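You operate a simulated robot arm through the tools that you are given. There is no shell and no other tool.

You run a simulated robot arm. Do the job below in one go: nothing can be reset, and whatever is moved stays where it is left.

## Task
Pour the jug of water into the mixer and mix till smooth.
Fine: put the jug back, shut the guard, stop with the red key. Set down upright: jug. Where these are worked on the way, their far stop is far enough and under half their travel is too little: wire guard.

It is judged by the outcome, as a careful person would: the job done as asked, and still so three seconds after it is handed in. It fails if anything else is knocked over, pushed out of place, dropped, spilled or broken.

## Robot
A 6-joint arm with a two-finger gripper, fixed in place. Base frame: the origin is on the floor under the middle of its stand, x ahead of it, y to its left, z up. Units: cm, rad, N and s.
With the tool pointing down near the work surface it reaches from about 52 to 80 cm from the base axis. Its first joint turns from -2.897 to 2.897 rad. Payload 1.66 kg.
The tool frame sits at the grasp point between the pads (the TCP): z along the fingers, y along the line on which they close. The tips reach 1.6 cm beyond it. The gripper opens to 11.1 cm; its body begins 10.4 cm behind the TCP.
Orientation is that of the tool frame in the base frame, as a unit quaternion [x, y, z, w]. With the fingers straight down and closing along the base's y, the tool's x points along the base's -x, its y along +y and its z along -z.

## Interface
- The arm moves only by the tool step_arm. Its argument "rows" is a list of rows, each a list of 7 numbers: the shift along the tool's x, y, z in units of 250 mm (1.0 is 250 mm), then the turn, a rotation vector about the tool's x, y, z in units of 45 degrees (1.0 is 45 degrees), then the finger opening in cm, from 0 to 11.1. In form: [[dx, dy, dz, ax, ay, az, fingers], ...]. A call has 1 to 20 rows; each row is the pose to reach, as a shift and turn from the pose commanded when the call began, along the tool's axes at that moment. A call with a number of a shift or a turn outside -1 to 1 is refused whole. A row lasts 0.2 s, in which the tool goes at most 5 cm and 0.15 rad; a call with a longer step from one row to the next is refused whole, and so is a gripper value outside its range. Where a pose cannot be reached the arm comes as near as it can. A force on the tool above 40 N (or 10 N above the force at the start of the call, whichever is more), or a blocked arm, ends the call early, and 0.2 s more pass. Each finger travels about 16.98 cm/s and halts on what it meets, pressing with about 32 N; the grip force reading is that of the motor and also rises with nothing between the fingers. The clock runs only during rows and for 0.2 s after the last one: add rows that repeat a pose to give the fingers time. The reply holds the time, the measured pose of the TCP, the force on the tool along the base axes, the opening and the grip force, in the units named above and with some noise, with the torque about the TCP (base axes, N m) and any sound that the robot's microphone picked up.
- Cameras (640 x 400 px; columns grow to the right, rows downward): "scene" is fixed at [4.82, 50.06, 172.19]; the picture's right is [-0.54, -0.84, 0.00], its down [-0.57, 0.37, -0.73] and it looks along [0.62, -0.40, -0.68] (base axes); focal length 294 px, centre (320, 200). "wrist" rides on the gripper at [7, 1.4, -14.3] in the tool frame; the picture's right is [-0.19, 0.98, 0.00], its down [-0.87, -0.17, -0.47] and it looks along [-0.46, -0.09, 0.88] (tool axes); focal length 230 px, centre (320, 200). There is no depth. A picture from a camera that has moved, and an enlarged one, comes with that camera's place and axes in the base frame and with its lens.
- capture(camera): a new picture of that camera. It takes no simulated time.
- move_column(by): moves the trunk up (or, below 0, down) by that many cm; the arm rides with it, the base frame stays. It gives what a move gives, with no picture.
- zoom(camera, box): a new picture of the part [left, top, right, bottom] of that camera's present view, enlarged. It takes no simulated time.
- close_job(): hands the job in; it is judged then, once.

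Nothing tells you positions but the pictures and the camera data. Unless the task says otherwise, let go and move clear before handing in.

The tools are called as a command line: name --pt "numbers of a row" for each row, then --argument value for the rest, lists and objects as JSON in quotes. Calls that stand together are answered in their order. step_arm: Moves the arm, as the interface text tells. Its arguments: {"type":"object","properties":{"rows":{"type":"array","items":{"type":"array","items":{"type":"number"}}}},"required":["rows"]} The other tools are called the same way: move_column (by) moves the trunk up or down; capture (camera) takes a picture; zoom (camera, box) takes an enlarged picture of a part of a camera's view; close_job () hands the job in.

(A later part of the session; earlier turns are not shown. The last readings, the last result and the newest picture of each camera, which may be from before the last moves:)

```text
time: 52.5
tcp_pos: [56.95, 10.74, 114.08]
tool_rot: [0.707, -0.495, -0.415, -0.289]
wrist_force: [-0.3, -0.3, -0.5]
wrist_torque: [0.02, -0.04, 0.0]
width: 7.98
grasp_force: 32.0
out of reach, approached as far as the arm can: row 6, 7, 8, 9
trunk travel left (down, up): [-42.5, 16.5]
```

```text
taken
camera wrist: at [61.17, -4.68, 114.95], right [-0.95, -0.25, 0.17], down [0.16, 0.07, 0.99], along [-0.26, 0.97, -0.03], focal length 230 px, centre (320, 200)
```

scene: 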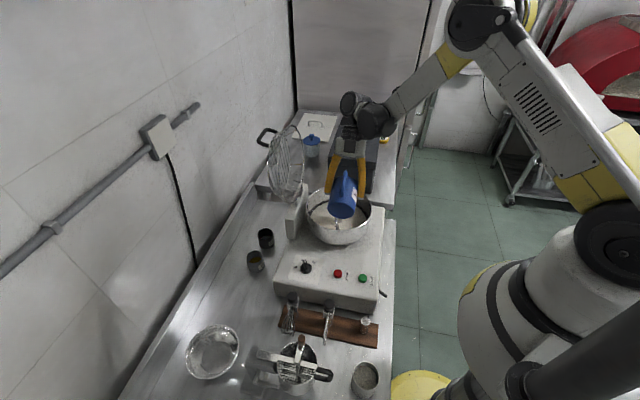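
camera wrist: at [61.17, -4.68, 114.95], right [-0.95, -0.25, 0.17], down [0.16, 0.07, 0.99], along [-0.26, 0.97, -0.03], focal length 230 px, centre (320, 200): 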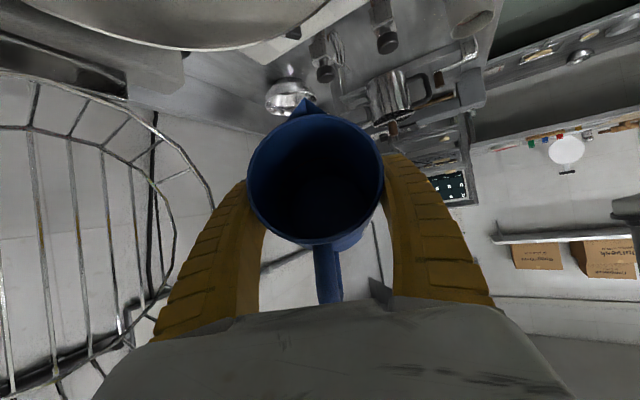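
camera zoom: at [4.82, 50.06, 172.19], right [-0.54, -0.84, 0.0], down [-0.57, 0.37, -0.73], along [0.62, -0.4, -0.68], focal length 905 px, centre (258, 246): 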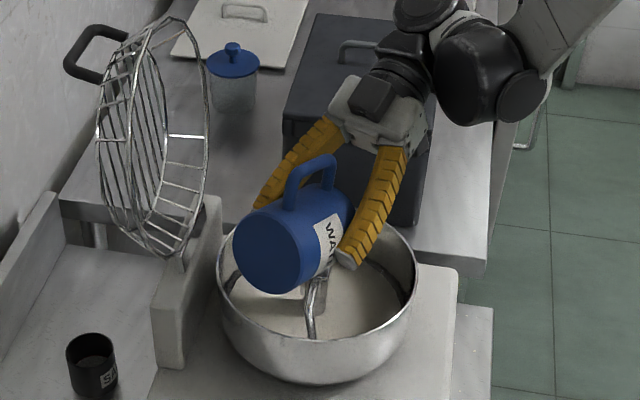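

zoom --camera "wrist" --box '[240, 100, 390, 250]'

zoom --camera "scene" --box '[300, 170, 380, 240]'

```text
2.67 times, centred on (315, 175) of wrist
camera zoom: at [61.17, -4.68, 114.95], right [-0.95, -0.25, 0.17], down [0.16, 0.07, 0.99], along [-0.26, 0.97, -0.03], focal length 614 px, centre (333, 267)
```

zoom: 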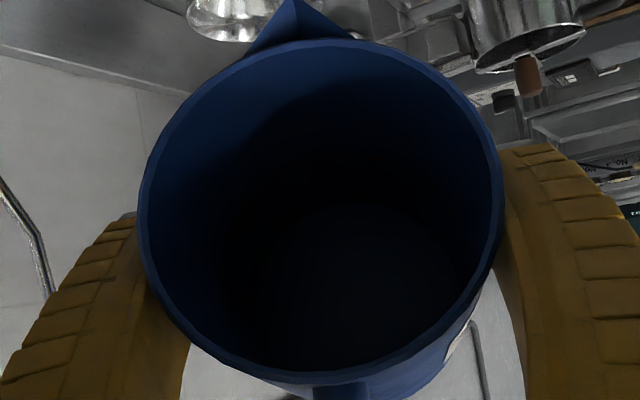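

```text
5.71 times, centred on (340, 205) of scene
camera zoom: at [4.82, 50.06, 172.19], right [-0.54, -0.84, 0.0], down [-0.57, 0.37, -0.73], along [0.62, -0.4, -0.68], focal length 1681 px, centre (206, 171)
```

zoom: 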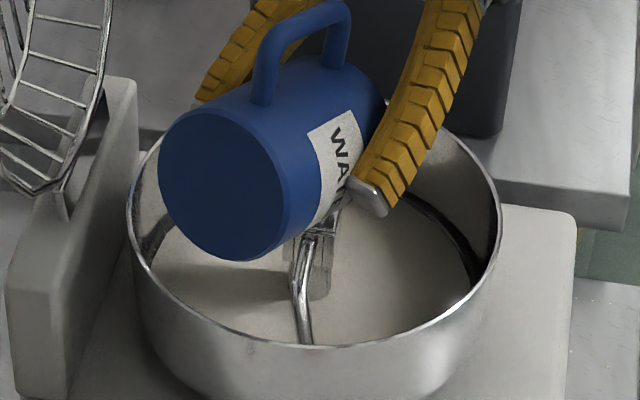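

The jug looks empty now at about 106° tilt. I'll hold a moment to let it drip, then tilt back.

step_arm --pt "0 0 0 0 0 0 3" --pt "0 0 0 0 0 0 3" --pt "0 0 0 0 0 0 3" --pt "0 0 0 0 0 0 3" --pt "0 0 0 0 0 0 3" --pt "0 0 0 0 0.1 0 3" --pt "0 0 0 0 0.22 0 3" --pt "0 0 0 0 0.34 0 3" --pt "0 0 0 0 0.46 0 3" --pt "0 0 0 0 0.58 0 3" --pt "0 0 0 0 0.7 0 3" --pt "0 0 0 0 0.8 0 3" --pt "0 0 0 0 0.9 0 3"

capture --camera "wrist"

zoom --camera "scene" --box '[300, 170, 380, 240]'

```text
time: 55.3
tcp_pos: [57.2, 10.8, 114.08]
tool_rot: [0.812, -0.555, -0.154, -0.096]
wrist_force: [-0.2, -0.1, -1.4]
wrist_torque: [-0.04, -0.03, 0.02]
width: 7.94
grasp_force: 32.3
trunk travel left (down, up): [-42.5, 16.5]
```

```text
taken
camera wrist: at [60.28, -0.46, 124.9], right [-0.98, -0.19, 0.08], down [-0.07, 0.66, 0.75], along [-0.2, 0.73, -0.66], focal length 230 px, centre (320, 200)
```

wrist: 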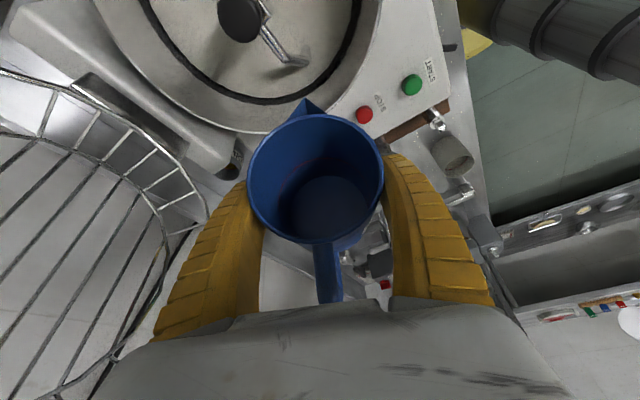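

```text
5.71 times, centred on (340, 205) of scene
camera zoom: at [4.82, 50.06, 172.19], right [-0.54, -0.84, 0.0], down [-0.57, 0.37, -0.73], along [0.62, -0.4, -0.68], focal length 1681 px, centre (206, 171)
```

zoom: 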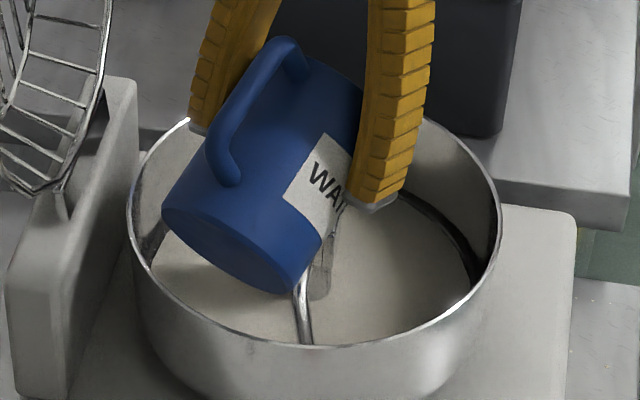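

zoom --camera "wrist" --box '[240, 100, 390, 250]'

zoom --camera "wrist" --box '[130, 0, 430, 160]'

```text
2.67 times, centred on (315, 175) of wrist
camera zoom: at [60.28, -0.46, 124.9], right [-0.98, -0.19, 0.08], down [-0.07, 0.66, 0.75], along [-0.2, 0.73, -0.66], focal length 614 px, centre (333, 267)
```

zoom: 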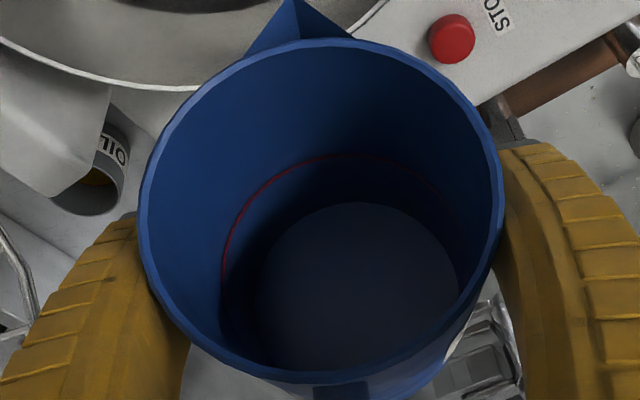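

```text
2.13 times, centred on (280, 80) of wrist
camera zoom: at [60.28, -0.46, 124.9], right [-0.98, -0.19, 0.08], down [-0.07, 0.66, 0.75], along [-0.2, 0.73, -0.66], focal length 491 px, centre (405, 456)
```

zoom: 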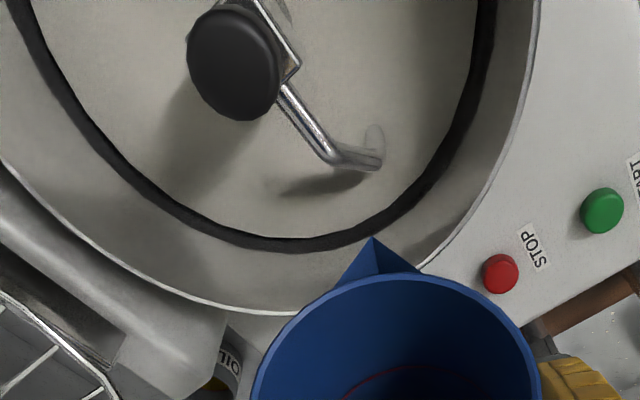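

The jug is empty (the bare blue bottom is visible). I'll yaw back, lift slightly, and bring it upright.

step_arm --pt "-0.01 0 -0.028 -0.045 0.002 -0.117 3" --pt "-0.021 0.001 -0.056 -0.089 0.004 -0.233 3" --pt "-0.032 0.001 -0.084 -0.134 0.006 -0.35 3" --pt "-0.043 0.002 -0.112 -0.178 0.0075 -0.467 3"

step_arm --pt "0 0 0 0 0.12 0 3" --pt "0 0 0 0 0.25 0 3" --pt "0 0 0 0 0.38 0 3" --pt "0 0 0 0 0.51 0 3" --pt "0 0 0 0 0.64 0 3" --pt "0 0 0 0 0.77 0 3" --pt "0 0 0 0 0.9 0 3" --pt "0 0 0 0 1.0 0 3"

capture --camera "wrist"

```text
time: 56.3
tcp_pos: [57.26, 10.79, 117.11]
tool_rot: [0.904, -0.387, -0.17, -0.066]
wrist_force: [0.1, -0.2, -0.8]
wrist_torque: [-0.01, 0.0, 0.0]
width: 7.95
grasp_force: 32.0
trunk travel left (down, up): [-42.5, 16.5]
```

```text
time: 58.1
tcp_pos: [57.18, 10.94, 117.16]
tool_rot: [0.9, -0.382, 0.189, 0.087]
wrist_force: [-0.3, 0.4, -1.0]
wrist_torque: [0.01, -0.01, -0.01]
width: 7.96
grasp_force: 32.0
trunk travel left (down, up): [-42.5, 16.5]
```

```text
taken
camera wrist: at [56.75, 9.67, 132.91], right [-0.83, -0.56, -0.06], down [-0.56, 0.83, 0.08], along [0.01, 0.1, -0.99], focal length 230 px, centre (320, 200)
```

wrist: 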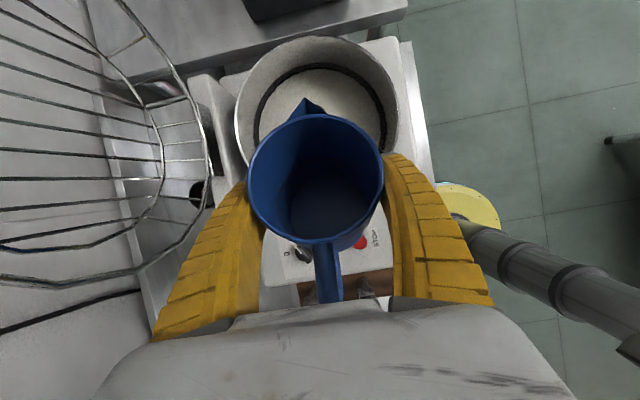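

step_arm --pt "0 0 0 0.01 0.117 -0.01 3" --pt "0 0 0 0.02 0.233 -0.02 3" --pt "0 0 0 0.03 0.35 -0.03 3" --pt "0 0 0 0.04 0.466 -0.041 3" --pt "0 0 0 0.04 0.466 -0.041 3"

step_arm --pt "-0.018 -0.013 -0.018 0 0 0 3" --pt "-0.07 -0.052 -0.07 0 0 0 3" --pt "-0.132 -0.098 -0.132 0 0 0 3" --pt "-0.198 -0.148 -0.198 0 0 0 3" --pt "-0.263 -0.197 -0.264 0 0 0 3" --pt "-0.329 -0.246 -0.33 0 0 0 3" --pt "-0.386 -0.289 -0.387 0 0 0 3" --pt "-0.425 -0.318 -0.426 0 0 0 3" --pt "-0.439 -0.328 -0.44 0 0 0 3"

capture --camera "wrist"

capture --camera "scene"

```text
time: 59.3
tcp_pos: [57.24, 10.81, 117.18]
tool_rot: [0.858, -0.342, 0.355, 0.144]
wrist_force: [0.0, 0.3, -0.9]
wrist_torque: [-0.01, -0.02, -0.01]
width: 7.99
grasp_force: 32.1
trunk travel left (down, up): [-42.5, 16.5]
```

```text
time: 61.3
tcp_pos: [51.69, 27.53, 117.07]
tool_rot: [0.858, -0.343, 0.353, 0.145]
wrist_force: [0.4, 0.4, -0.9]
wrist_torque: [0.0, -0.02, 0.01]
width: 7.95
grasp_force: 31.6
trunk travel left (down, up): [-42.5, 16.5]
```

```text
taken
camera wrist: at [47.05, 30.11, 132.08], right [-0.78, -0.62, -0.13], down [-0.57, 0.77, -0.28], along [0.27, -0.14, -0.95], focal length 230 px, centre (320, 200)
```

wrist: 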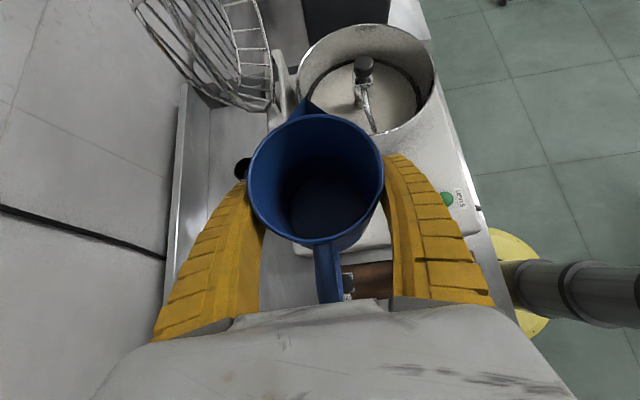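

```text
taken
```

scene: 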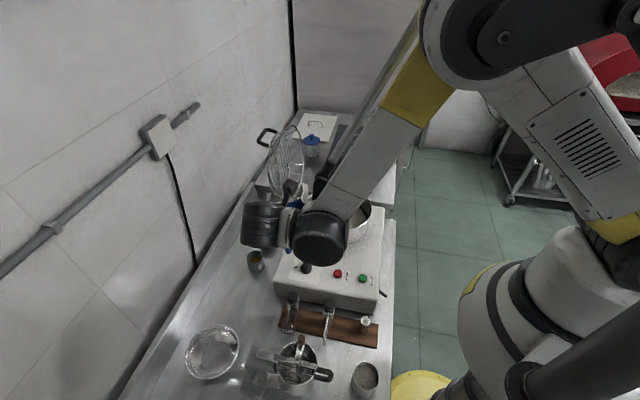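

Jug confirmed empty and upright. Carrying it back over its original spot.

step_arm --pt "-0.013 -0.03 0 0 0 0 3" --pt "-0.04 -0.091 0 0 0 0 3" --pt "-0.08 -0.182 0 0 0 0 3" --pt "-0.12 -0.273 0 0 0 0 3" --pt "-0.16 -0.364 0 0 0 0 3" --pt "-0.2 -0.455 0 0 0 0 3" --pt "-0.24 -0.546 0 0 0 0 3" --pt "-0.28 -0.637 0 0 0 0 3" --pt "-0.314 -0.713 0 0 0 0 3" --pt "-0.334 -0.758 0 0 0 0 3" --pt "-0.334 -0.758 0 0 0 0 3"

move_column --by -20

capture --camera "wrist"

```text
time: 63.7
tcp_pos: [60.31, 45.09, 111.07]
tool_rot: [0.858, -0.342, 0.354, 0.144]
wrist_force: [0.1, 0.5, -0.5]
wrist_torque: [-0.03, -0.02, 0.01]
width: 7.97
grasp_force: 32.0
trunk travel left (down, up): [-42.5, 16.5]
```

```text
time: 65.8
tcp_pos: [60.33, 44.99, 91.14]
tool_rot: [0.858, -0.343, 0.353, 0.145]
wrist_force: [0.4, 0.2, -1.6]
wrist_torque: [0.0, 0.01, -0.03]
width: 7.97
grasp_force: 32.0
trunk travel left (down, up): [-22.5, 36.5]
```

```text
taken
camera wrist: at [55.8, 47.71, 106.07], right [-0.78, -0.62, -0.13], down [-0.57, 0.77, -0.28], along [0.27, -0.14, -0.95], focal length 230 px, centre (320, 200)
```

wrist: 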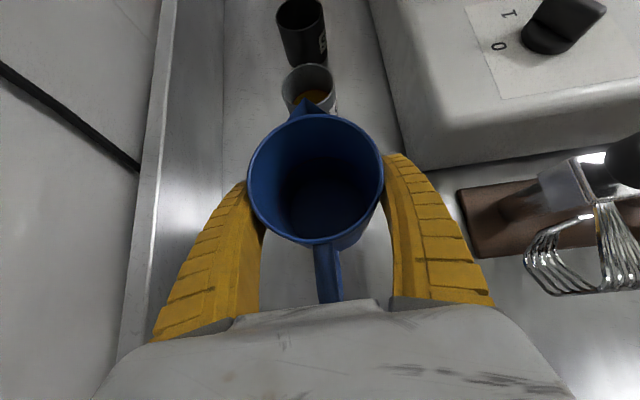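

step_arm --pt "-0.02 -0.005 0.02 0 0 0 3" --pt "-0.045 -0.011 0.045 0 0 0 3" --pt "-0.07 -0.011 0.07 0 0 0 3" --pt "-0.09 -0.011 0.09 0 0 0 3" --pt "-0.102 -0.011 0.102 0 0 0 3" --pt "-0.108 -0.011 0.108 0 0 0 3" --pt "-0.111 -0.011 0.111 0 0 0 3"

capture --camera "wrist"

```text
time: 67.5
tcp_pos: [60.44, 45.33, 87.19]
tool_rot: [0.858, -0.343, 0.353, 0.144]
wrist_force: [0.5, -0.5, -1.4]
wrist_torque: [0.01, -0.06, -0.01]
width: 7.95
grasp_force: 32.3
trunk travel left (down, up): [-22.5, 36.5]
```

```text
taken
camera wrist: at [55.94, 47.9, 102.15], right [-0.78, -0.62, -0.13], down [-0.57, 0.77, -0.28], along [0.27, -0.14, -0.95], focal length 230 px, centre (320, 200)
```

wrist: 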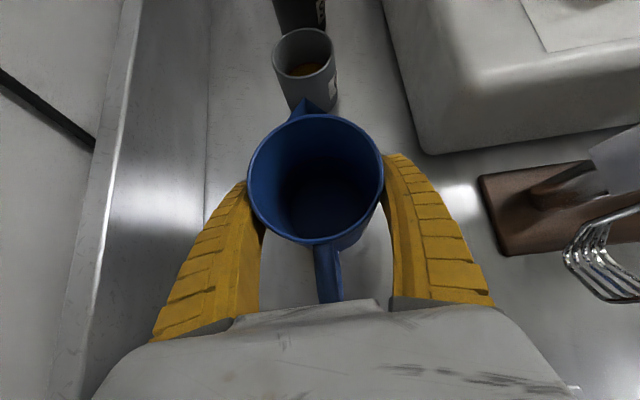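

step_arm --pt "-0.003 0 0.003 0 0 0 3" --pt "-0.006 0 0.006 0 0 0 3" --pt "-0.006 0 0.006 0 0 0 3"

```text
time: 68.2
tcp_pos: [60.4, 45.21, 87.04]
tool_rot: [0.858, -0.343, 0.355, 0.144]
wrist_force: [4.4, 5.3, 17.2]
wrist_torque: [0.21, 0.29, -0.1]
width: 8.0
grasp_force: 32.1
trunk travel left (down, up): [-22.5, 36.5]
```

The base has touched the bench. I'll ease off slightly and open.

step_arm --pt "0.003 0 -0.003 0 0 0 3" --pt "0.003 0 -0.003 0 0 0 7.5" --pt "0.003 0 -0.003 0 0 0 8.2" --pt "0.003 0 -0.003 0 0 0 9" --pt "0.003 0 -0.003 0 0 0 10" --pt "0.003 0 -0.003 0 0 0 11.1" --pt "0.003 0 -0.003 0 0 0 11.1"

capture --camera "wrist"

```text
time: 69.8
tcp_pos: [60.45, 45.26, 87.05]
tool_rot: [0.858, -0.343, 0.353, 0.145]
wrist_force: [0.3, 0.0, 0.1]
wrist_torque: [0.0, -0.01, 0.0]
width: 11.11
grasp_force: 0.1
trunk travel left (down, up): [-22.5, 36.5]
```

```text
taken
camera wrist: at [55.91, 47.91, 102.06], right [-0.78, -0.62, -0.13], down [-0.57, 0.77, -0.28], along [0.27, -0.14, -0.95], focal length 230 px, centre (320, 200)
```

wrist: 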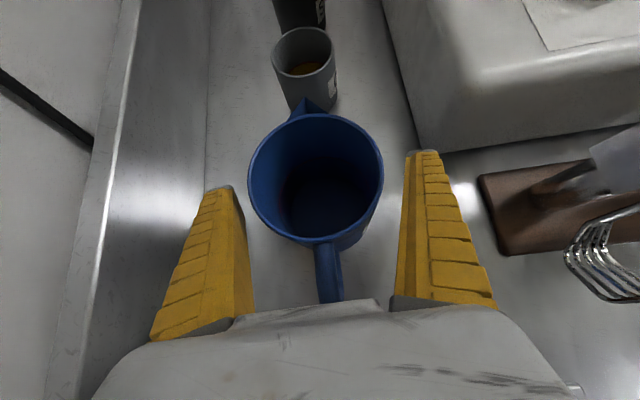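

The jug is standing free at its old spot. Retreating straight back along the tool axis.

step_arm --pt "0 0 -0.06 0 0 0 11.1" --pt "0 0 -0.16 0 0 0 11.1" --pt "0 0 -0.28 0 0 0 11.1" --pt "0 0 -0.42 0 0 0 11.1" --pt "0 0 -0.58 0 0 0 11.1" --pt "0 0 -0.74 0 0 0 11.1" --pt "0 0 -0.9 0 0 0 11.1"

capture --camera "wrist"

capture --camera "scene"

```text
time: 71.5
tcp_pos: [49.03, 56.53, 103.15]
tool_rot: [0.858, -0.343, 0.353, 0.144]
wrist_force: [-0.5, 0.3, 0.6]
wrist_torque: [0.0, 0.0, 0.01]
width: 11.09
grasp_force: 0.1
trunk travel left (down, up): [-22.5, 36.5]
```

```text
taken
camera wrist: at [44.45, 59.12, 118.07], right [-0.78, -0.62, -0.13], down [-0.57, 0.77, -0.28], along [0.27, -0.14, -0.95], focal length 230 px, centre (320, 200)
```

wrist: 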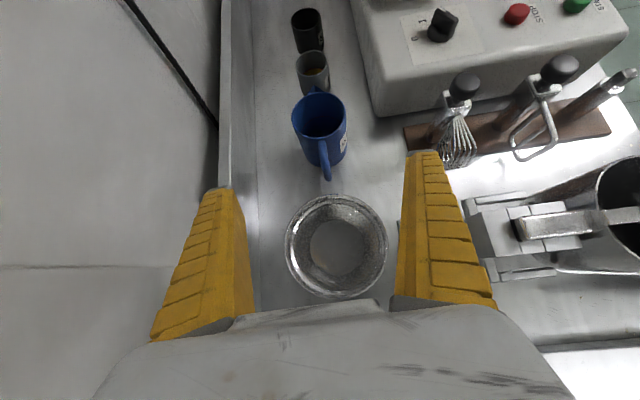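

```text
taken
```

scene: 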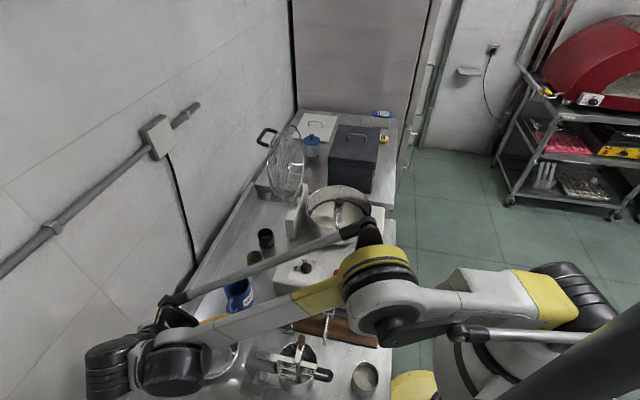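

The jug is back, upright. Next is the guard: I'll level the tool, go up, and rotate back to the orientation that worked on the guard's handle.

step_arm --pt "0.07 0 -0.071 0 -0.125 0 11" --pt "0.141 0 -0.142 0 -0.25 0 11" --pt "0.212 0 -0.212 0 -0.375 0 11" --pt "0.283 0 -0.283 0 -0.5 0 11" --pt "0.353 0 -0.354 0 -0.625 0 11" --pt "0.424 0 -0.425 0 -0.75 0 11" --pt "0.494 0 -0.495 0 -0.875 0 11" --pt "0.565 0 -0.566 0 -1.0 0 11"

step_arm --pt "0 0 0 0 0 0.143 11" --pt "0 0 0 0 0 0.286 11" --pt "0 0 0 0 0 0.429 11" --pt "0 0 0 0 0 0.571 11" --pt "0 0 0 0 0 0.714 11" --pt "0 0 0 0 0 0.857 11" --pt "0 0 0 0 0 1.0 11"

step_arm --pt "0 0 0 0 0 0.143 11" --pt "0 0 0 0 0 0.286 11" --pt "0 0 0 0 0 0.429 11" --pt "0 0 0 0 0 0.571 11" --pt "0 0 0 0 0 0.714 11" --pt "0 0 0 0 0 0.857 11" --pt "0 0 0 0 0 1.0 11"

capture --camera "scene"

```text
time: 73.2
tcp_pos: [49.27, 56.4, 123.04]
tool_rot: [0.928, -0.372, -0.003, 0.002]
wrist_force: [-0.4, -1.0, -0.3]
wrist_torque: [0.02, 0.01, 0.03]
width: 10.99
grasp_force: 0.1
trunk travel left (down, up): [-22.5, 36.5]
```

```text
time: 74.8
tcp_pos: [49.31, 56.35, 122.95]
tool_rot: [0.715, -0.7, -0.001, 0.003]
wrist_force: [0.1, 0.2, -0.4]
wrist_torque: [0.0, -0.03, -0.02]
width: 10.98
grasp_force: 0.0
trunk travel left (down, up): [-22.5, 36.5]
```

```text
time: 76.5
tcp_pos: [49.11, 56.4, 123.02]
tool_rot: [-0.392, 0.92, 0.0, -0.002]
wrist_force: [0.7, -1.0, 0.0]
wrist_torque: [0.01, 0.02, 0.02]
width: 11.02
grasp_force: 0.1
trunk travel left (down, up): [-22.5, 36.5]
```

```text
taken
```

scene: 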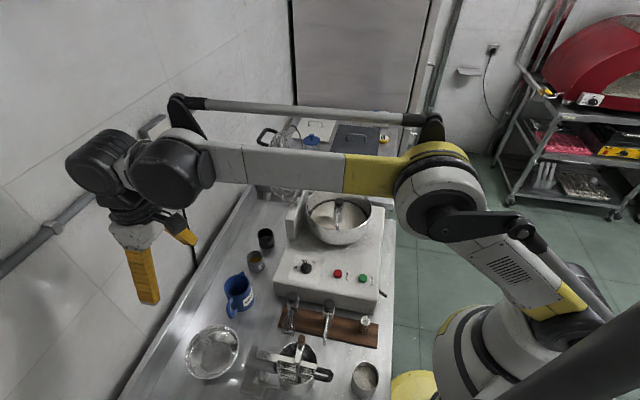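

step_arm --pt "0.061 -0.113 -0.04 0 0 0.143 11" --pt "0.121 -0.226 -0.08 0 0 0.286 11" --pt "0.182 -0.339 -0.12 0 0 0.429 11" --pt "0.242 -0.453 -0.16 0 0 0.571 11" --pt "0.303 -0.566 -0.2 0 0 0.714 9" --pt "0.363 -0.679 -0.24 0 0 0.857 7" --pt "0.424 -0.792 -0.28 0 0 1.0 5"

step_arm --pt "-0.056 -0.075 -0.046 0 0 0.143 4" --pt "-0.112 -0.151 -0.091 0 0 0.286 4" --pt "-0.168 -0.226 -0.137 0 0 0.429 4" --pt "-0.224 -0.301 -0.183 0 0 0.571 4" --pt "-0.28 -0.376 -0.229 0 0 0.714 4" --pt "-0.336 -0.452 -0.274 0 0 0.857 4" --pt "-0.392 -0.527 -0.32 0 0 1.0 4"

capture --camera "scene"

capture --camera "wrist"

```text
time: 78.0
tcp_pos: [56.31, 34.82, 130.11]
tool_rot: [-0.013, 1.0, -0.001, -0.003]
wrist_force: [0.4, -0.6, 0.3]
wrist_torque: [0.06, 0.0, -0.02]
width: 5.22
grasp_force: 1.4
trunk travel left (down, up): [-22.5, 36.5]
```

```text
time: 79.7
tcp_pos: [66.58, 22.16, 137.95]
tool_rot: [0.373, 0.928, -0.003, -0.002]
wrist_force: [-0.4, -1.4, 0.1]
wrist_torque: [-0.02, 0.01, 0.01]
width: 4.25
grasp_force: 1.4
trunk travel left (down, up): [-22.5, 36.5]
```

```text
taken
```

scene: 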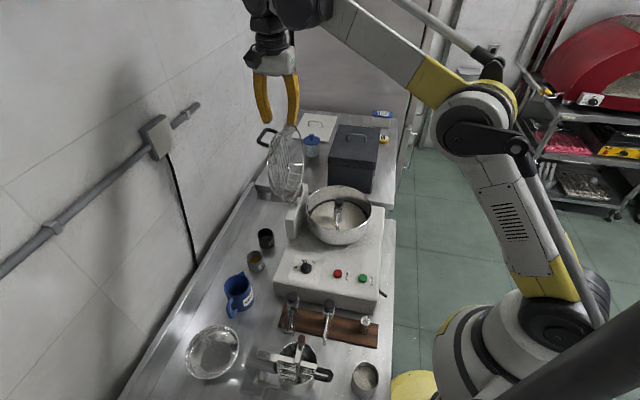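

```text
taken
camera wrist: at [62.54, 27.94, 152.23], right [0.82, 0.58, -0.01], down [0.51, -0.72, 0.47], along [0.27, -0.39, -0.88], focal length 230 px, centre (320, 200)
```

wrist: 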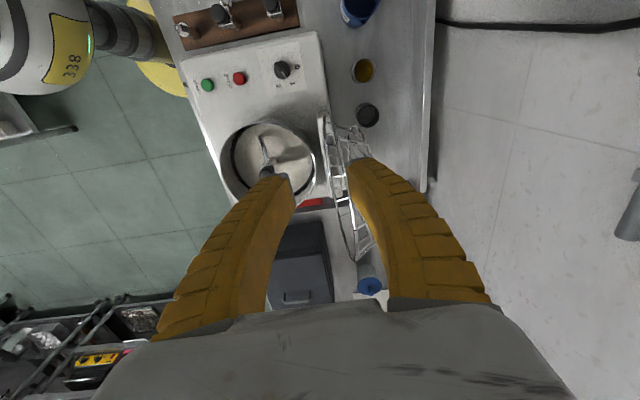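

Now approach the open guard's bar from above with the same 20° lean as before.

step_arm --pt "-0.08 0.053 0.008 -0.089 0 0.005 4" --pt "-0.158 0.106 0.016 -0.178 0 0.01 4" --pt "-0.237 0.158 0.024 -0.266 0 0.016 4" --pt "-0.316 0.211 0.032 -0.355 0 0.02 4" --pt "-0.395 0.264 0.04 -0.444 0 0.026 4"

capture --camera "wrist"

zoom --camera "scene" --box '[220, 60, 380, 210]'

```text
time: 80.8
tcp_pos: [78.22, 20.07, 136.7]
tool_rot: [0.376, 0.911, 0.159, 0.063]
wrist_force: [0.4, -0.5, 0.5]
wrist_torque: [0.02, -0.03, 0.05]
width: 4.26
grasp_force: 2.2
trunk travel left (down, up): [-22.5, 36.5]
```

```text
taken
camera wrist: at [70.79, 22.43, 150.66], right [0.79, 0.52, 0.33], down [0.39, -0.84, 0.38], along [0.48, -0.17, -0.86], focal length 230 px, centre (320, 200)
```

wrist: 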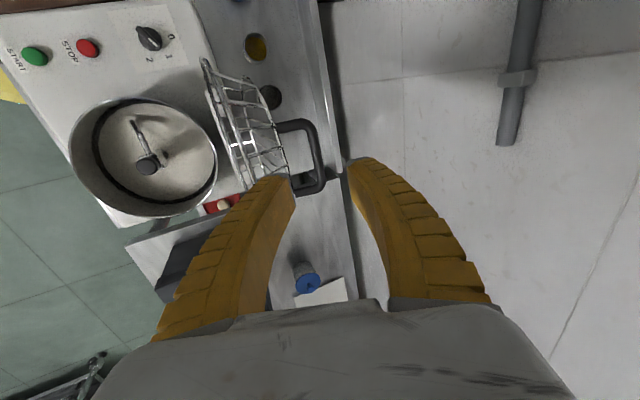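

```text
2.67 times, centred on (300, 135) of scene
camera zoom: at [4.82, 50.06, 172.19], right [-0.54, -0.84, 0.0], down [-0.57, 0.37, -0.73], along [0.62, -0.4, -0.68], focal length 784 px, centre (373, 373)
```

zoom: 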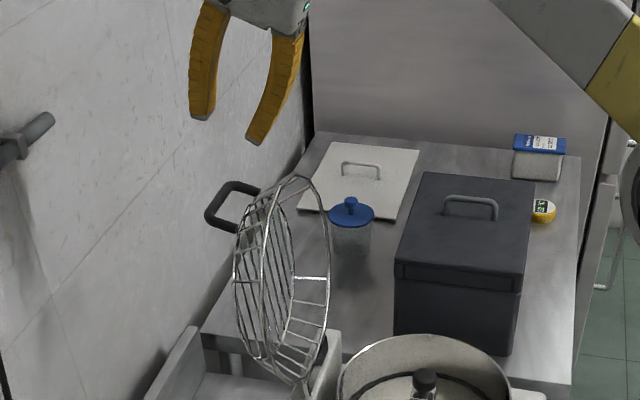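

zoom --camera "wrist" --box '[250, 90, 370, 210]'

```text
3.33 times, centred on (310, 150) of wrist
camera zoom: at [70.79, 22.43, 150.66], right [0.79, 0.52, 0.33], down [0.39, -0.84, 0.38], along [0.48, -0.17, -0.86], focal length 767 px, centre (353, 367)
```

zoom: 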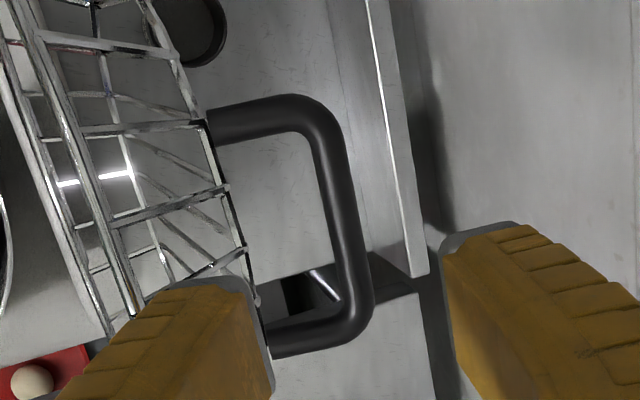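

The bar is clearly visible, centred near (81.4, 22.2, 124). I'll narrow the fingers and slide down over it.

step_arm --pt "-0.01 -0.01 0.08 0 0 0 2.8" --pt "-0.02 -0.018 0.16 0 0 0 2.8" --pt "-0.033 -0.022 0.24 0 0 0 2.8" --pt "-0.033 -0.022 0.3 0 0 0 2.8" --pt "-0.033 -0.022 0.35 0 0 0 2.8"

zoom --camera "wrist" --box '[230, 80, 410, 220]'

zoom --camera "scene" --box '[220, 60, 380, 210]'

```text
time: 82.0
tcp_pos: [80.39, 21.23, 128.44]
tool_rot: [0.376, 0.911, 0.159, 0.062]
wrist_force: [-0.1, -0.1, 0.1]
wrist_torque: [0.0, -0.03, -0.01]
width: 3.09
grasp_force: 2.2
trunk travel left (down, up): [-22.5, 36.5]
```

```text
2.86 times, centred on (320, 150) of wrist
camera zoom: at [72.98, 23.66, 142.21], right [0.79, 0.52, 0.33], down [0.39, -0.84, 0.38], along [0.48, -0.17, -0.86], focal length 657 px, centre (320, 343)
```

zoom: 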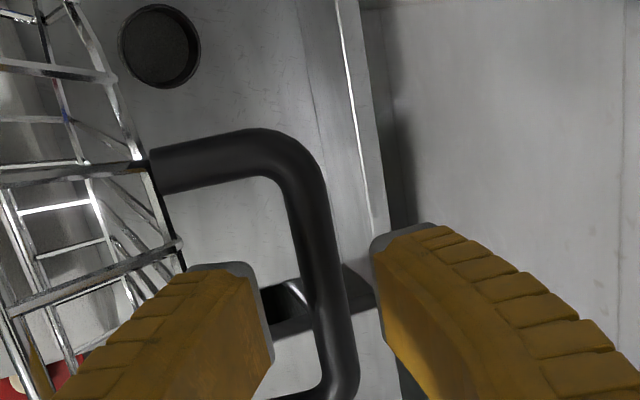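

```text
2.67 times, centred on (300, 135) of scene
camera zoom: at [4.82, 50.06, 172.19], right [-0.54, -0.84, 0.0], down [-0.57, 0.37, -0.73], along [0.62, -0.4, -0.68], focal length 784 px, centre (373, 373)
```

zoom: 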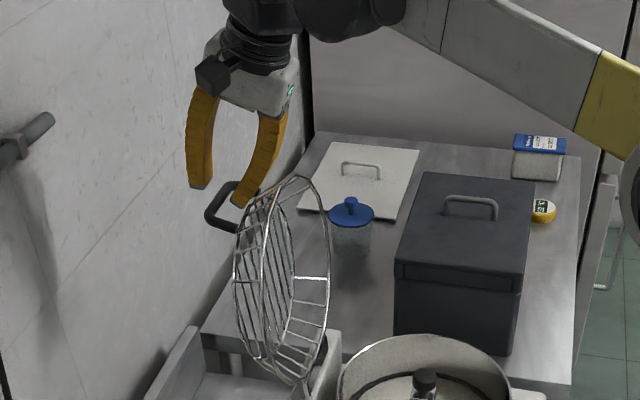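

step_arm --pt "0 -0.002 0.06 0 0 0 2.8" --pt "0 -0.004 0.12 0 0 0 2.8" --pt "0 -0.004 0.16 0 0 0 2.8" --pt "0 -0.004 0.19 0 0 0 2.8"

zoom --camera "wrist" --box '[230, 80, 410, 220]'

zoom --camera "scene" --box '[220, 60, 380, 210]'

```text
time: 82.7
tcp_pos: [80.69, 21.8, 126.3]
tool_rot: [0.376, 0.91, 0.162, 0.066]
wrist_force: [0.8, -1.9, 35.0]
wrist_torque: [-0.86, 0.78, 0.09]
width: 2.61
grasp_force: 0.1
trunk travel left (down, up): [-22.5, 36.5]
stopped in row 3: the force on the tool passed its limit at 57 N (the readings are from after the stop); the commanded pose is now the measured one
```

```text
2.86 times, centred on (320, 150) of wrist
camera zoom: at [73.23, 24.08, 140.19], right [0.79, 0.52, 0.34], down [0.39, -0.84, 0.38], along [0.48, -0.17, -0.86], focal length 657 px, centre (320, 343)
```

zoom: 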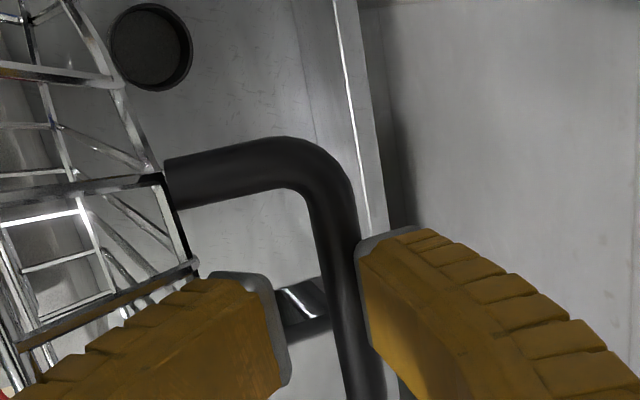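

```text
2.67 times, centred on (300, 135) of scene
camera zoom: at [4.82, 50.06, 172.19], right [-0.54, -0.84, 0.0], down [-0.57, 0.37, -0.73], along [0.62, -0.4, -0.68], focal length 784 px, centre (373, 373)
```

zoom: 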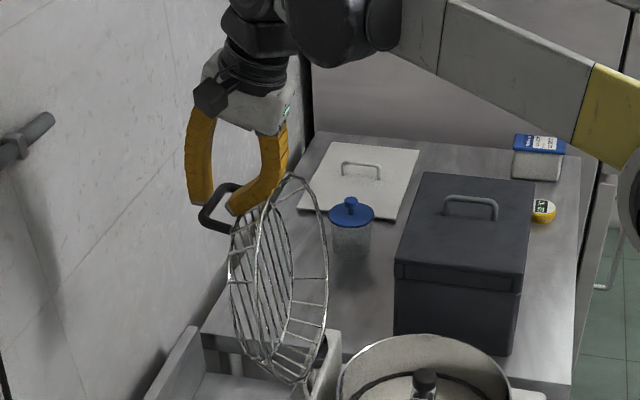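

The near finger landed on the guard's ring wire. I'll back off a little, shift outward, and check again.

step_arm --pt "0 0 -0.05 0 0 0 2.4" --pt "0 0.01 -0.1 0 0 0 2.4" --pt "0 0.024 -0.1 0 0 0 2.4" --pt "0 0.024 -0.1 0 0 0 2.4"

zoom --camera "wrist" --box '[230, 80, 410, 220]'

```text
time: 83.7
tcp_pos: [80.76, 21.72, 128.51]
tool_rot: [0.377, 0.91, 0.161, 0.064]
wrist_force: [-0.6, 0.3, -1.0]
wrist_torque: [-0.02, -0.02, -0.04]
width: 2.68
grasp_force: 2.0
trunk travel left (down, up): [-22.5, 36.5]
```

```text
2.86 times, centred on (320, 150) of wrist
camera zoom: at [73.37, 24.06, 142.34], right [0.79, 0.52, 0.33], down [0.39, -0.84, 0.38], along [0.48, -0.17, -0.86], focal length 657 px, centre (320, 343)
```

zoom: 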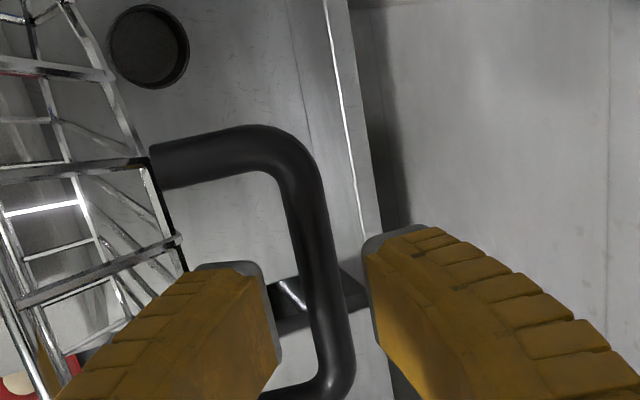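

step_arm --pt "0 0.002 0.03 0 0 0 2.4" --pt "0 0.004 0.06 0 0 0 2.4" --pt "0 0.006 0.085 0 0 0 2.4" --pt "0 0.008 0.1 0 0 0 2.4"

zoom --camera "wrist" --box '[230, 80, 410, 220]'

```text
time: 84.7
tcp_pos: [81.48, 22.33, 126.23]
tool_rot: [0.377, 0.91, 0.161, 0.064]
wrist_force: [0.3, -0.1, -0.2]
wrist_torque: [-0.01, -0.01, 0.03]
width: 2.68
grasp_force: 1.9
trunk travel left (down, up): [-22.5, 36.5]
```

```text
2.86 times, centred on (320, 150) of wrist
camera zoom: at [74.08, 24.71, 140.07], right [0.79, 0.52, 0.33], down [0.39, -0.84, 0.38], along [0.48, -0.17, -0.86], focal length 657 px, centre (320, 343)
```

zoom: 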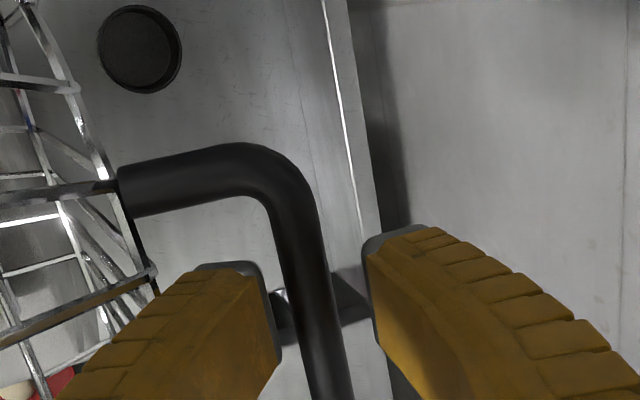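

Clear this time. A little further down.

step_arm --pt "0 0.004 0.02 0 0 0 2.4" --pt "0 0.008 0.04 0 0 0 2.4" --pt "0 0.01 0.06 0 0 0 2.4" --pt "0 0.01 0.075 0 0 0 2.4"

zoom --camera "wrist" --box '[230, 80, 410, 220]'

zoom --camera "scene" --box '[220, 60, 380, 210]'

```text
time: 85.7
tcp_pos: [81.81, 22.58, 124.93]
tool_rot: [0.377, 0.91, 0.162, 0.066]
wrist_force: [-4.1, -13.6, 30.5]
wrist_torque: [-0.83, 0.71, 0.18]
width: 2.61
grasp_force: 3.5
trunk travel left (down, up): [-22.5, 36.5]
```

```text
2.86 times, centred on (320, 150) of wrist
camera zoom: at [74.35, 24.99, 138.75], right [0.79, 0.52, 0.34], down [0.39, -0.84, 0.38], along [0.48, -0.17, -0.86], focal length 657 px, centre (320, 343)
```

zoom: 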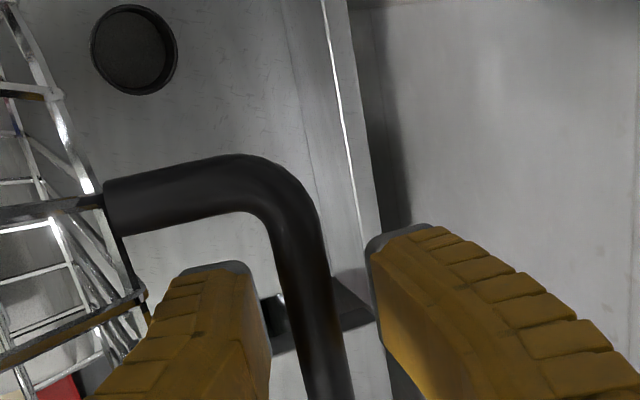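

```text
2.67 times, centred on (300, 135) of scene
camera zoom: at [4.82, 50.06, 172.19], right [-0.54, -0.84, 0.0], down [-0.57, 0.37, -0.73], along [0.62, -0.4, -0.68], focal length 784 px, centre (373, 373)
```

zoom: 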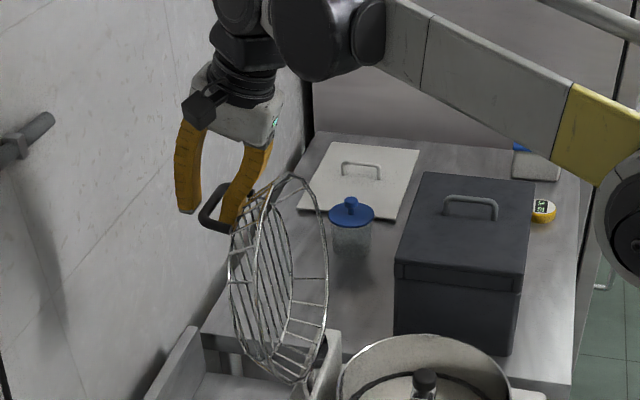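

The fingers now straddle the bar far enough. Closing on it.

step_arm --pt "0 0 -0.008 0 0 0 2.4" --pt "0 0 -0.008 0 0 0 0.5" --pt "0 0 -0.008 0 0 0 0" --pt "0 0 -0.008 0 0 0 0"

zoom --camera "wrist" --box '[230, 80, 410, 220]'

zoom --camera "scene" --box '[220, 60, 380, 210]'

```text
time: 86.4
tcp_pos: [81.89, 22.96, 124.29]
tool_rot: [0.376, 0.911, 0.156, 0.061]
wrist_force: [-18.4, -9.7, -26.4]
wrist_torque: [0.27, -0.25, -0.15]
width: 0.06
grasp_force: 29.6
trunk travel left (down, up): [-22.5, 36.5]
stopped in row 3: the force on the tool passed its limit at 57 N (the readings are from after the stop); the commanded pose is now the measured one
```

```text
2.86 times, centred on (320, 150) of wrist
camera zoom: at [74.62, 25.32, 138.11], right [0.79, 0.52, 0.32], down [0.4, -0.83, 0.38], along [0.47, -0.18, -0.87], focal length 657 px, centre (320, 343)
```

zoom: 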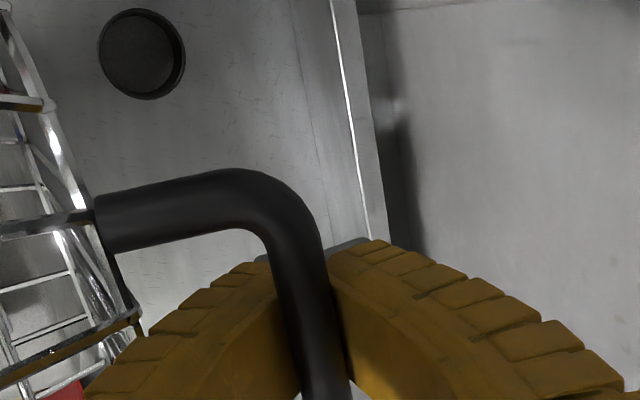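

```text
2.67 times, centred on (300, 135) of scene
camera zoom: at [4.82, 50.06, 172.19], right [-0.54, -0.84, 0.0], down [-0.57, 0.37, -0.73], along [0.62, -0.4, -0.68], focal length 784 px, centre (373, 373)
```

zoom: 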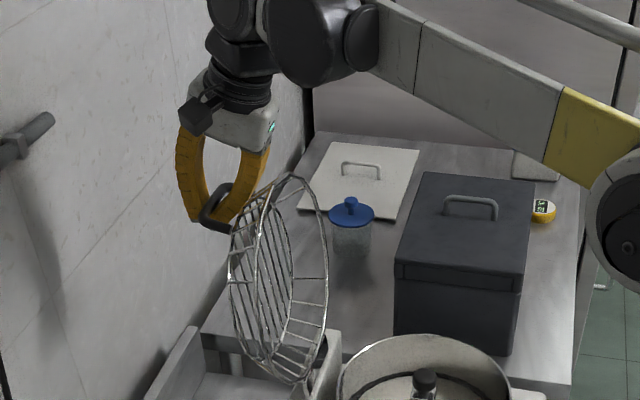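

The bar is captured in the closed loop of the fingers. I'll start pulling it back along the arc in small steps.

step_arm --pt "0 -0.02 -0.012 0 0 0 0" --pt "0 -0.045 -0.04 0 0 0 0" --pt "0 -0.065 -0.064 0 0 0 0"

zoom --camera "scene" --box '[220, 60, 380, 210]'

```text
time: 87.1
tcp_pos: [80.93, 21.96, 124.78]
tool_rot: [0.376, 0.911, 0.155, 0.059]
wrist_force: [-8.3, -4.2, -18.7]
wrist_torque: [0.11, -0.16, -0.15]
width: 0.61
grasp_force: 29.0
trunk travel left (down, up): [-22.5, 36.5]
stopped in row 3: the force on the tool passed its limit at 46 N (the readings are from after the stop); the commanded pose is now the measured one
```

```text
2.67 times, centred on (300, 135) of scene
camera zoom: at [4.82, 50.06, 172.19], right [-0.54, -0.84, 0.0], down [-0.57, 0.37, -0.73], along [0.62, -0.4, -0.68], focal length 784 px, centre (373, 373)
```

zoom: 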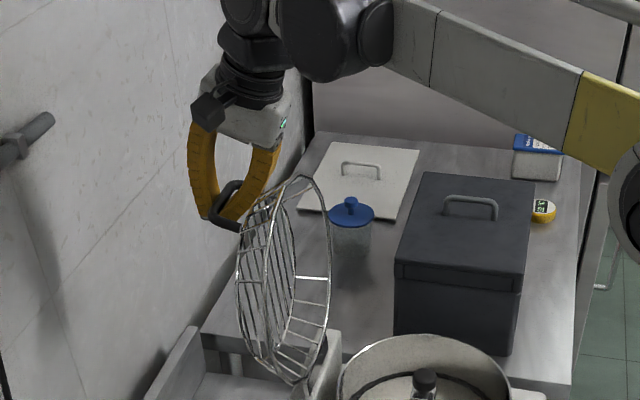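

step_arm --pt "0 -0.042 -0.002 0 0 0 0" --pt "0 -0.078 -0.019 0 0 0 0" --pt "0 -0.112 -0.044 0 0 0 0" --pt "0 -0.144 -0.073 0 0 0 0"

zoom --camera "scene" --box '[220, 60, 380, 210]'

capture --camera "wrist"

```text
time: 88.1
tcp_pos: [78.16, 19.12, 125.44]
tool_rot: [0.376, 0.911, 0.157, 0.061]
wrist_force: [-0.1, -0.3, 0.1]
wrist_torque: [-0.01, -0.05, 0.02]
width: 0.0
grasp_force: 28.7
trunk travel left (down, up): [-22.5, 36.5]
```

```text
2.67 times, centred on (300, 135) of scene
camera zoom: at [4.82, 50.06, 172.19], right [-0.54, -0.84, 0.0], down [-0.57, 0.37, -0.73], along [0.62, -0.4, -0.68], focal length 784 px, centre (373, 373)
```

zoom: 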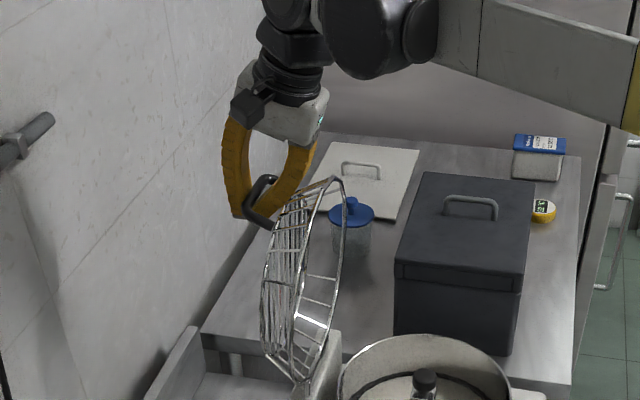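

```text
taken
camera wrist: at [70.85, 21.57, 139.39], right [0.79, 0.52, 0.32], down [0.4, -0.83, 0.38], along [0.47, -0.17, -0.86], focal length 230 px, centre (320, 200)
```

wrist: 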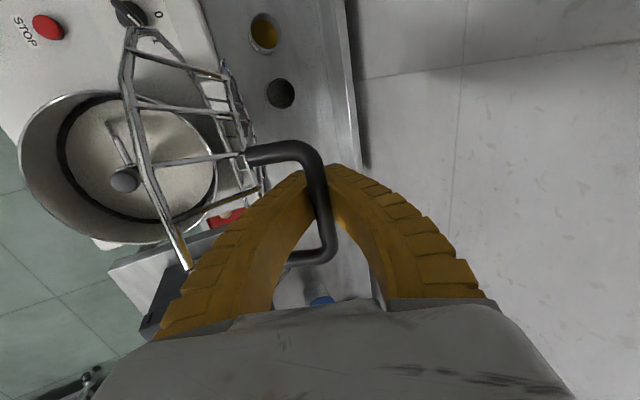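

The guard follows with no load. I continue the arc while bringing the tool back to vertical.

step_arm --pt "0 -0.036 -0.025 0.04 0 0 0" --pt "0 -0.073 -0.049 0.09 0 0 0" --pt "0 -0.111 -0.071 0.135 0 0 0" --pt "0 -0.15 -0.092 0.18 0 0 0" --pt "0 -0.19 -0.11 0.225 0 0 0" --pt "0 -0.23 -0.128 0.27 0 0 0" --pt "0 -0.271 -0.143 0.315 0 0 0" --pt "0 -0.313 -0.158 0.36 0 0 0" --pt "0 -0.355 -0.169 0.4 0 0 0" --pt "0 -0.398 -0.179 0.444 0 0 0"

zoom --camera "scene" --box '[240, 60, 400, 210]'

capture --camera "wrist"

```text
time: 90.3
tcp_pos: [70.53, 11.47, 126.28]
tool_rot: [0.38, 0.925, -0.005, -0.005]
wrist_force: [0.8, 5.1, -14.8]
wrist_torque: [0.02, 0.0, -0.04]
width: 0.61
grasp_force: 29.4
trunk travel left (down, up): [-22.5, 36.5]
```

```text
2.67 times, centred on (320, 135) of scene
camera zoom: at [4.82, 50.06, 172.19], right [-0.54, -0.84, 0.0], down [-0.57, 0.37, -0.73], along [0.62, -0.4, -0.68], focal length 784 px, centre (320, 373)
```

zoom: 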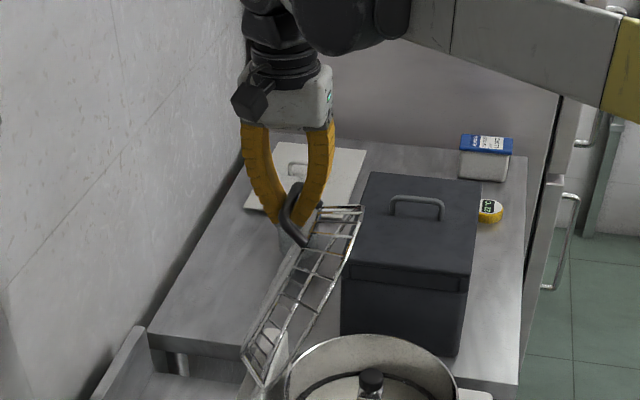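

```text
taken
camera wrist: at [66.8, 17.43, 140.49], right [0.83, 0.56, -0.01], down [0.5, -0.73, 0.47], along [0.25, -0.39, -0.88], focal length 230 px, centre (320, 200)
```

wrist: 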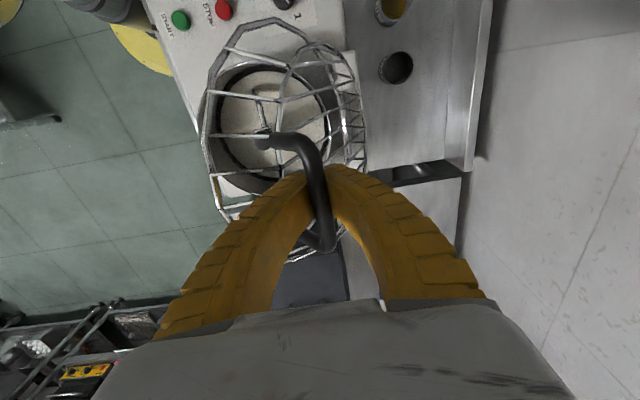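

step_arm --pt "0 -0.043 0.018 0 0 0 0" --pt "0 -0.086 0.03 0 0 0 0" --pt "0 -0.171 0.053 0 0 0 0" --pt "0 -0.254 0.086 0 0 0 0" --pt "0 -0.333 0.124 0 0 0 0" --pt "0 -0.408 0.169 0 0 0 0" --pt "0 -0.48 0.22 0 0 0 0" --pt "0 -0.547 0.277 0 0 0 0"

zoom --camera "scene" --box '[260, 90, 420, 240]'

capture --camera "wrist"

```text
time: 92.1
tcp_pos: [60.99, 1.91, 119.31]
tool_rot: [0.379, 0.925, -0.004, -0.006]
wrist_force: [3.5, 11.2, -9.8]
wrist_torque: [-0.01, 0.17, -0.02]
width: 0.61
grasp_force: 29.0
trunk travel left (down, up): [-22.5, 36.5]
```

```text
2.67 times, centred on (340, 165) of scene
camera zoom: at [4.82, 50.06, 172.19], right [-0.54, -0.84, 0.0], down [-0.57, 0.37, -0.73], along [0.62, -0.4, -0.68], focal length 784 px, centre (267, 293)
```

zoom: 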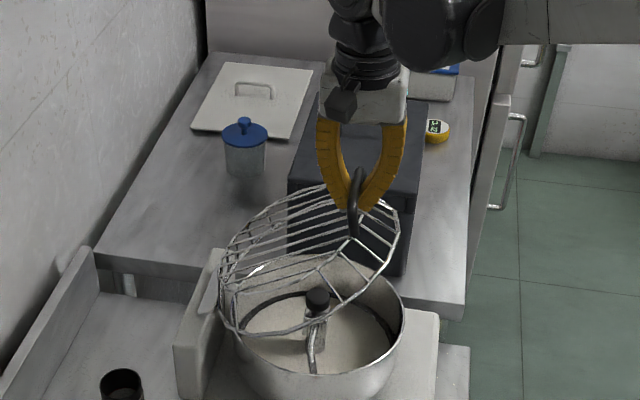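

```text
taken
camera wrist: at [57.17, 7.72, 133.66], right [0.83, 0.56, -0.01], down [0.5, -0.73, 0.47], along [0.25, -0.39, -0.88], focal length 230 px, centre (320, 200)
```

wrist: 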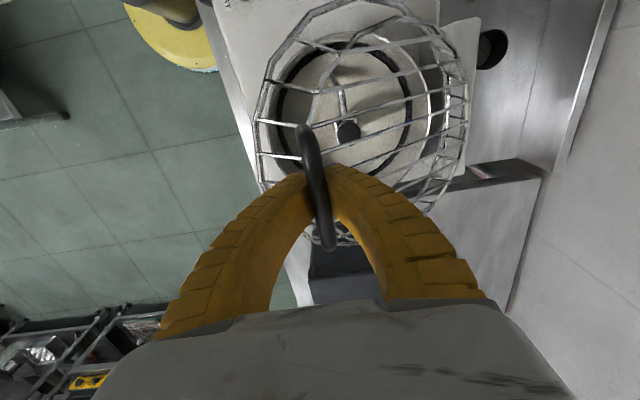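

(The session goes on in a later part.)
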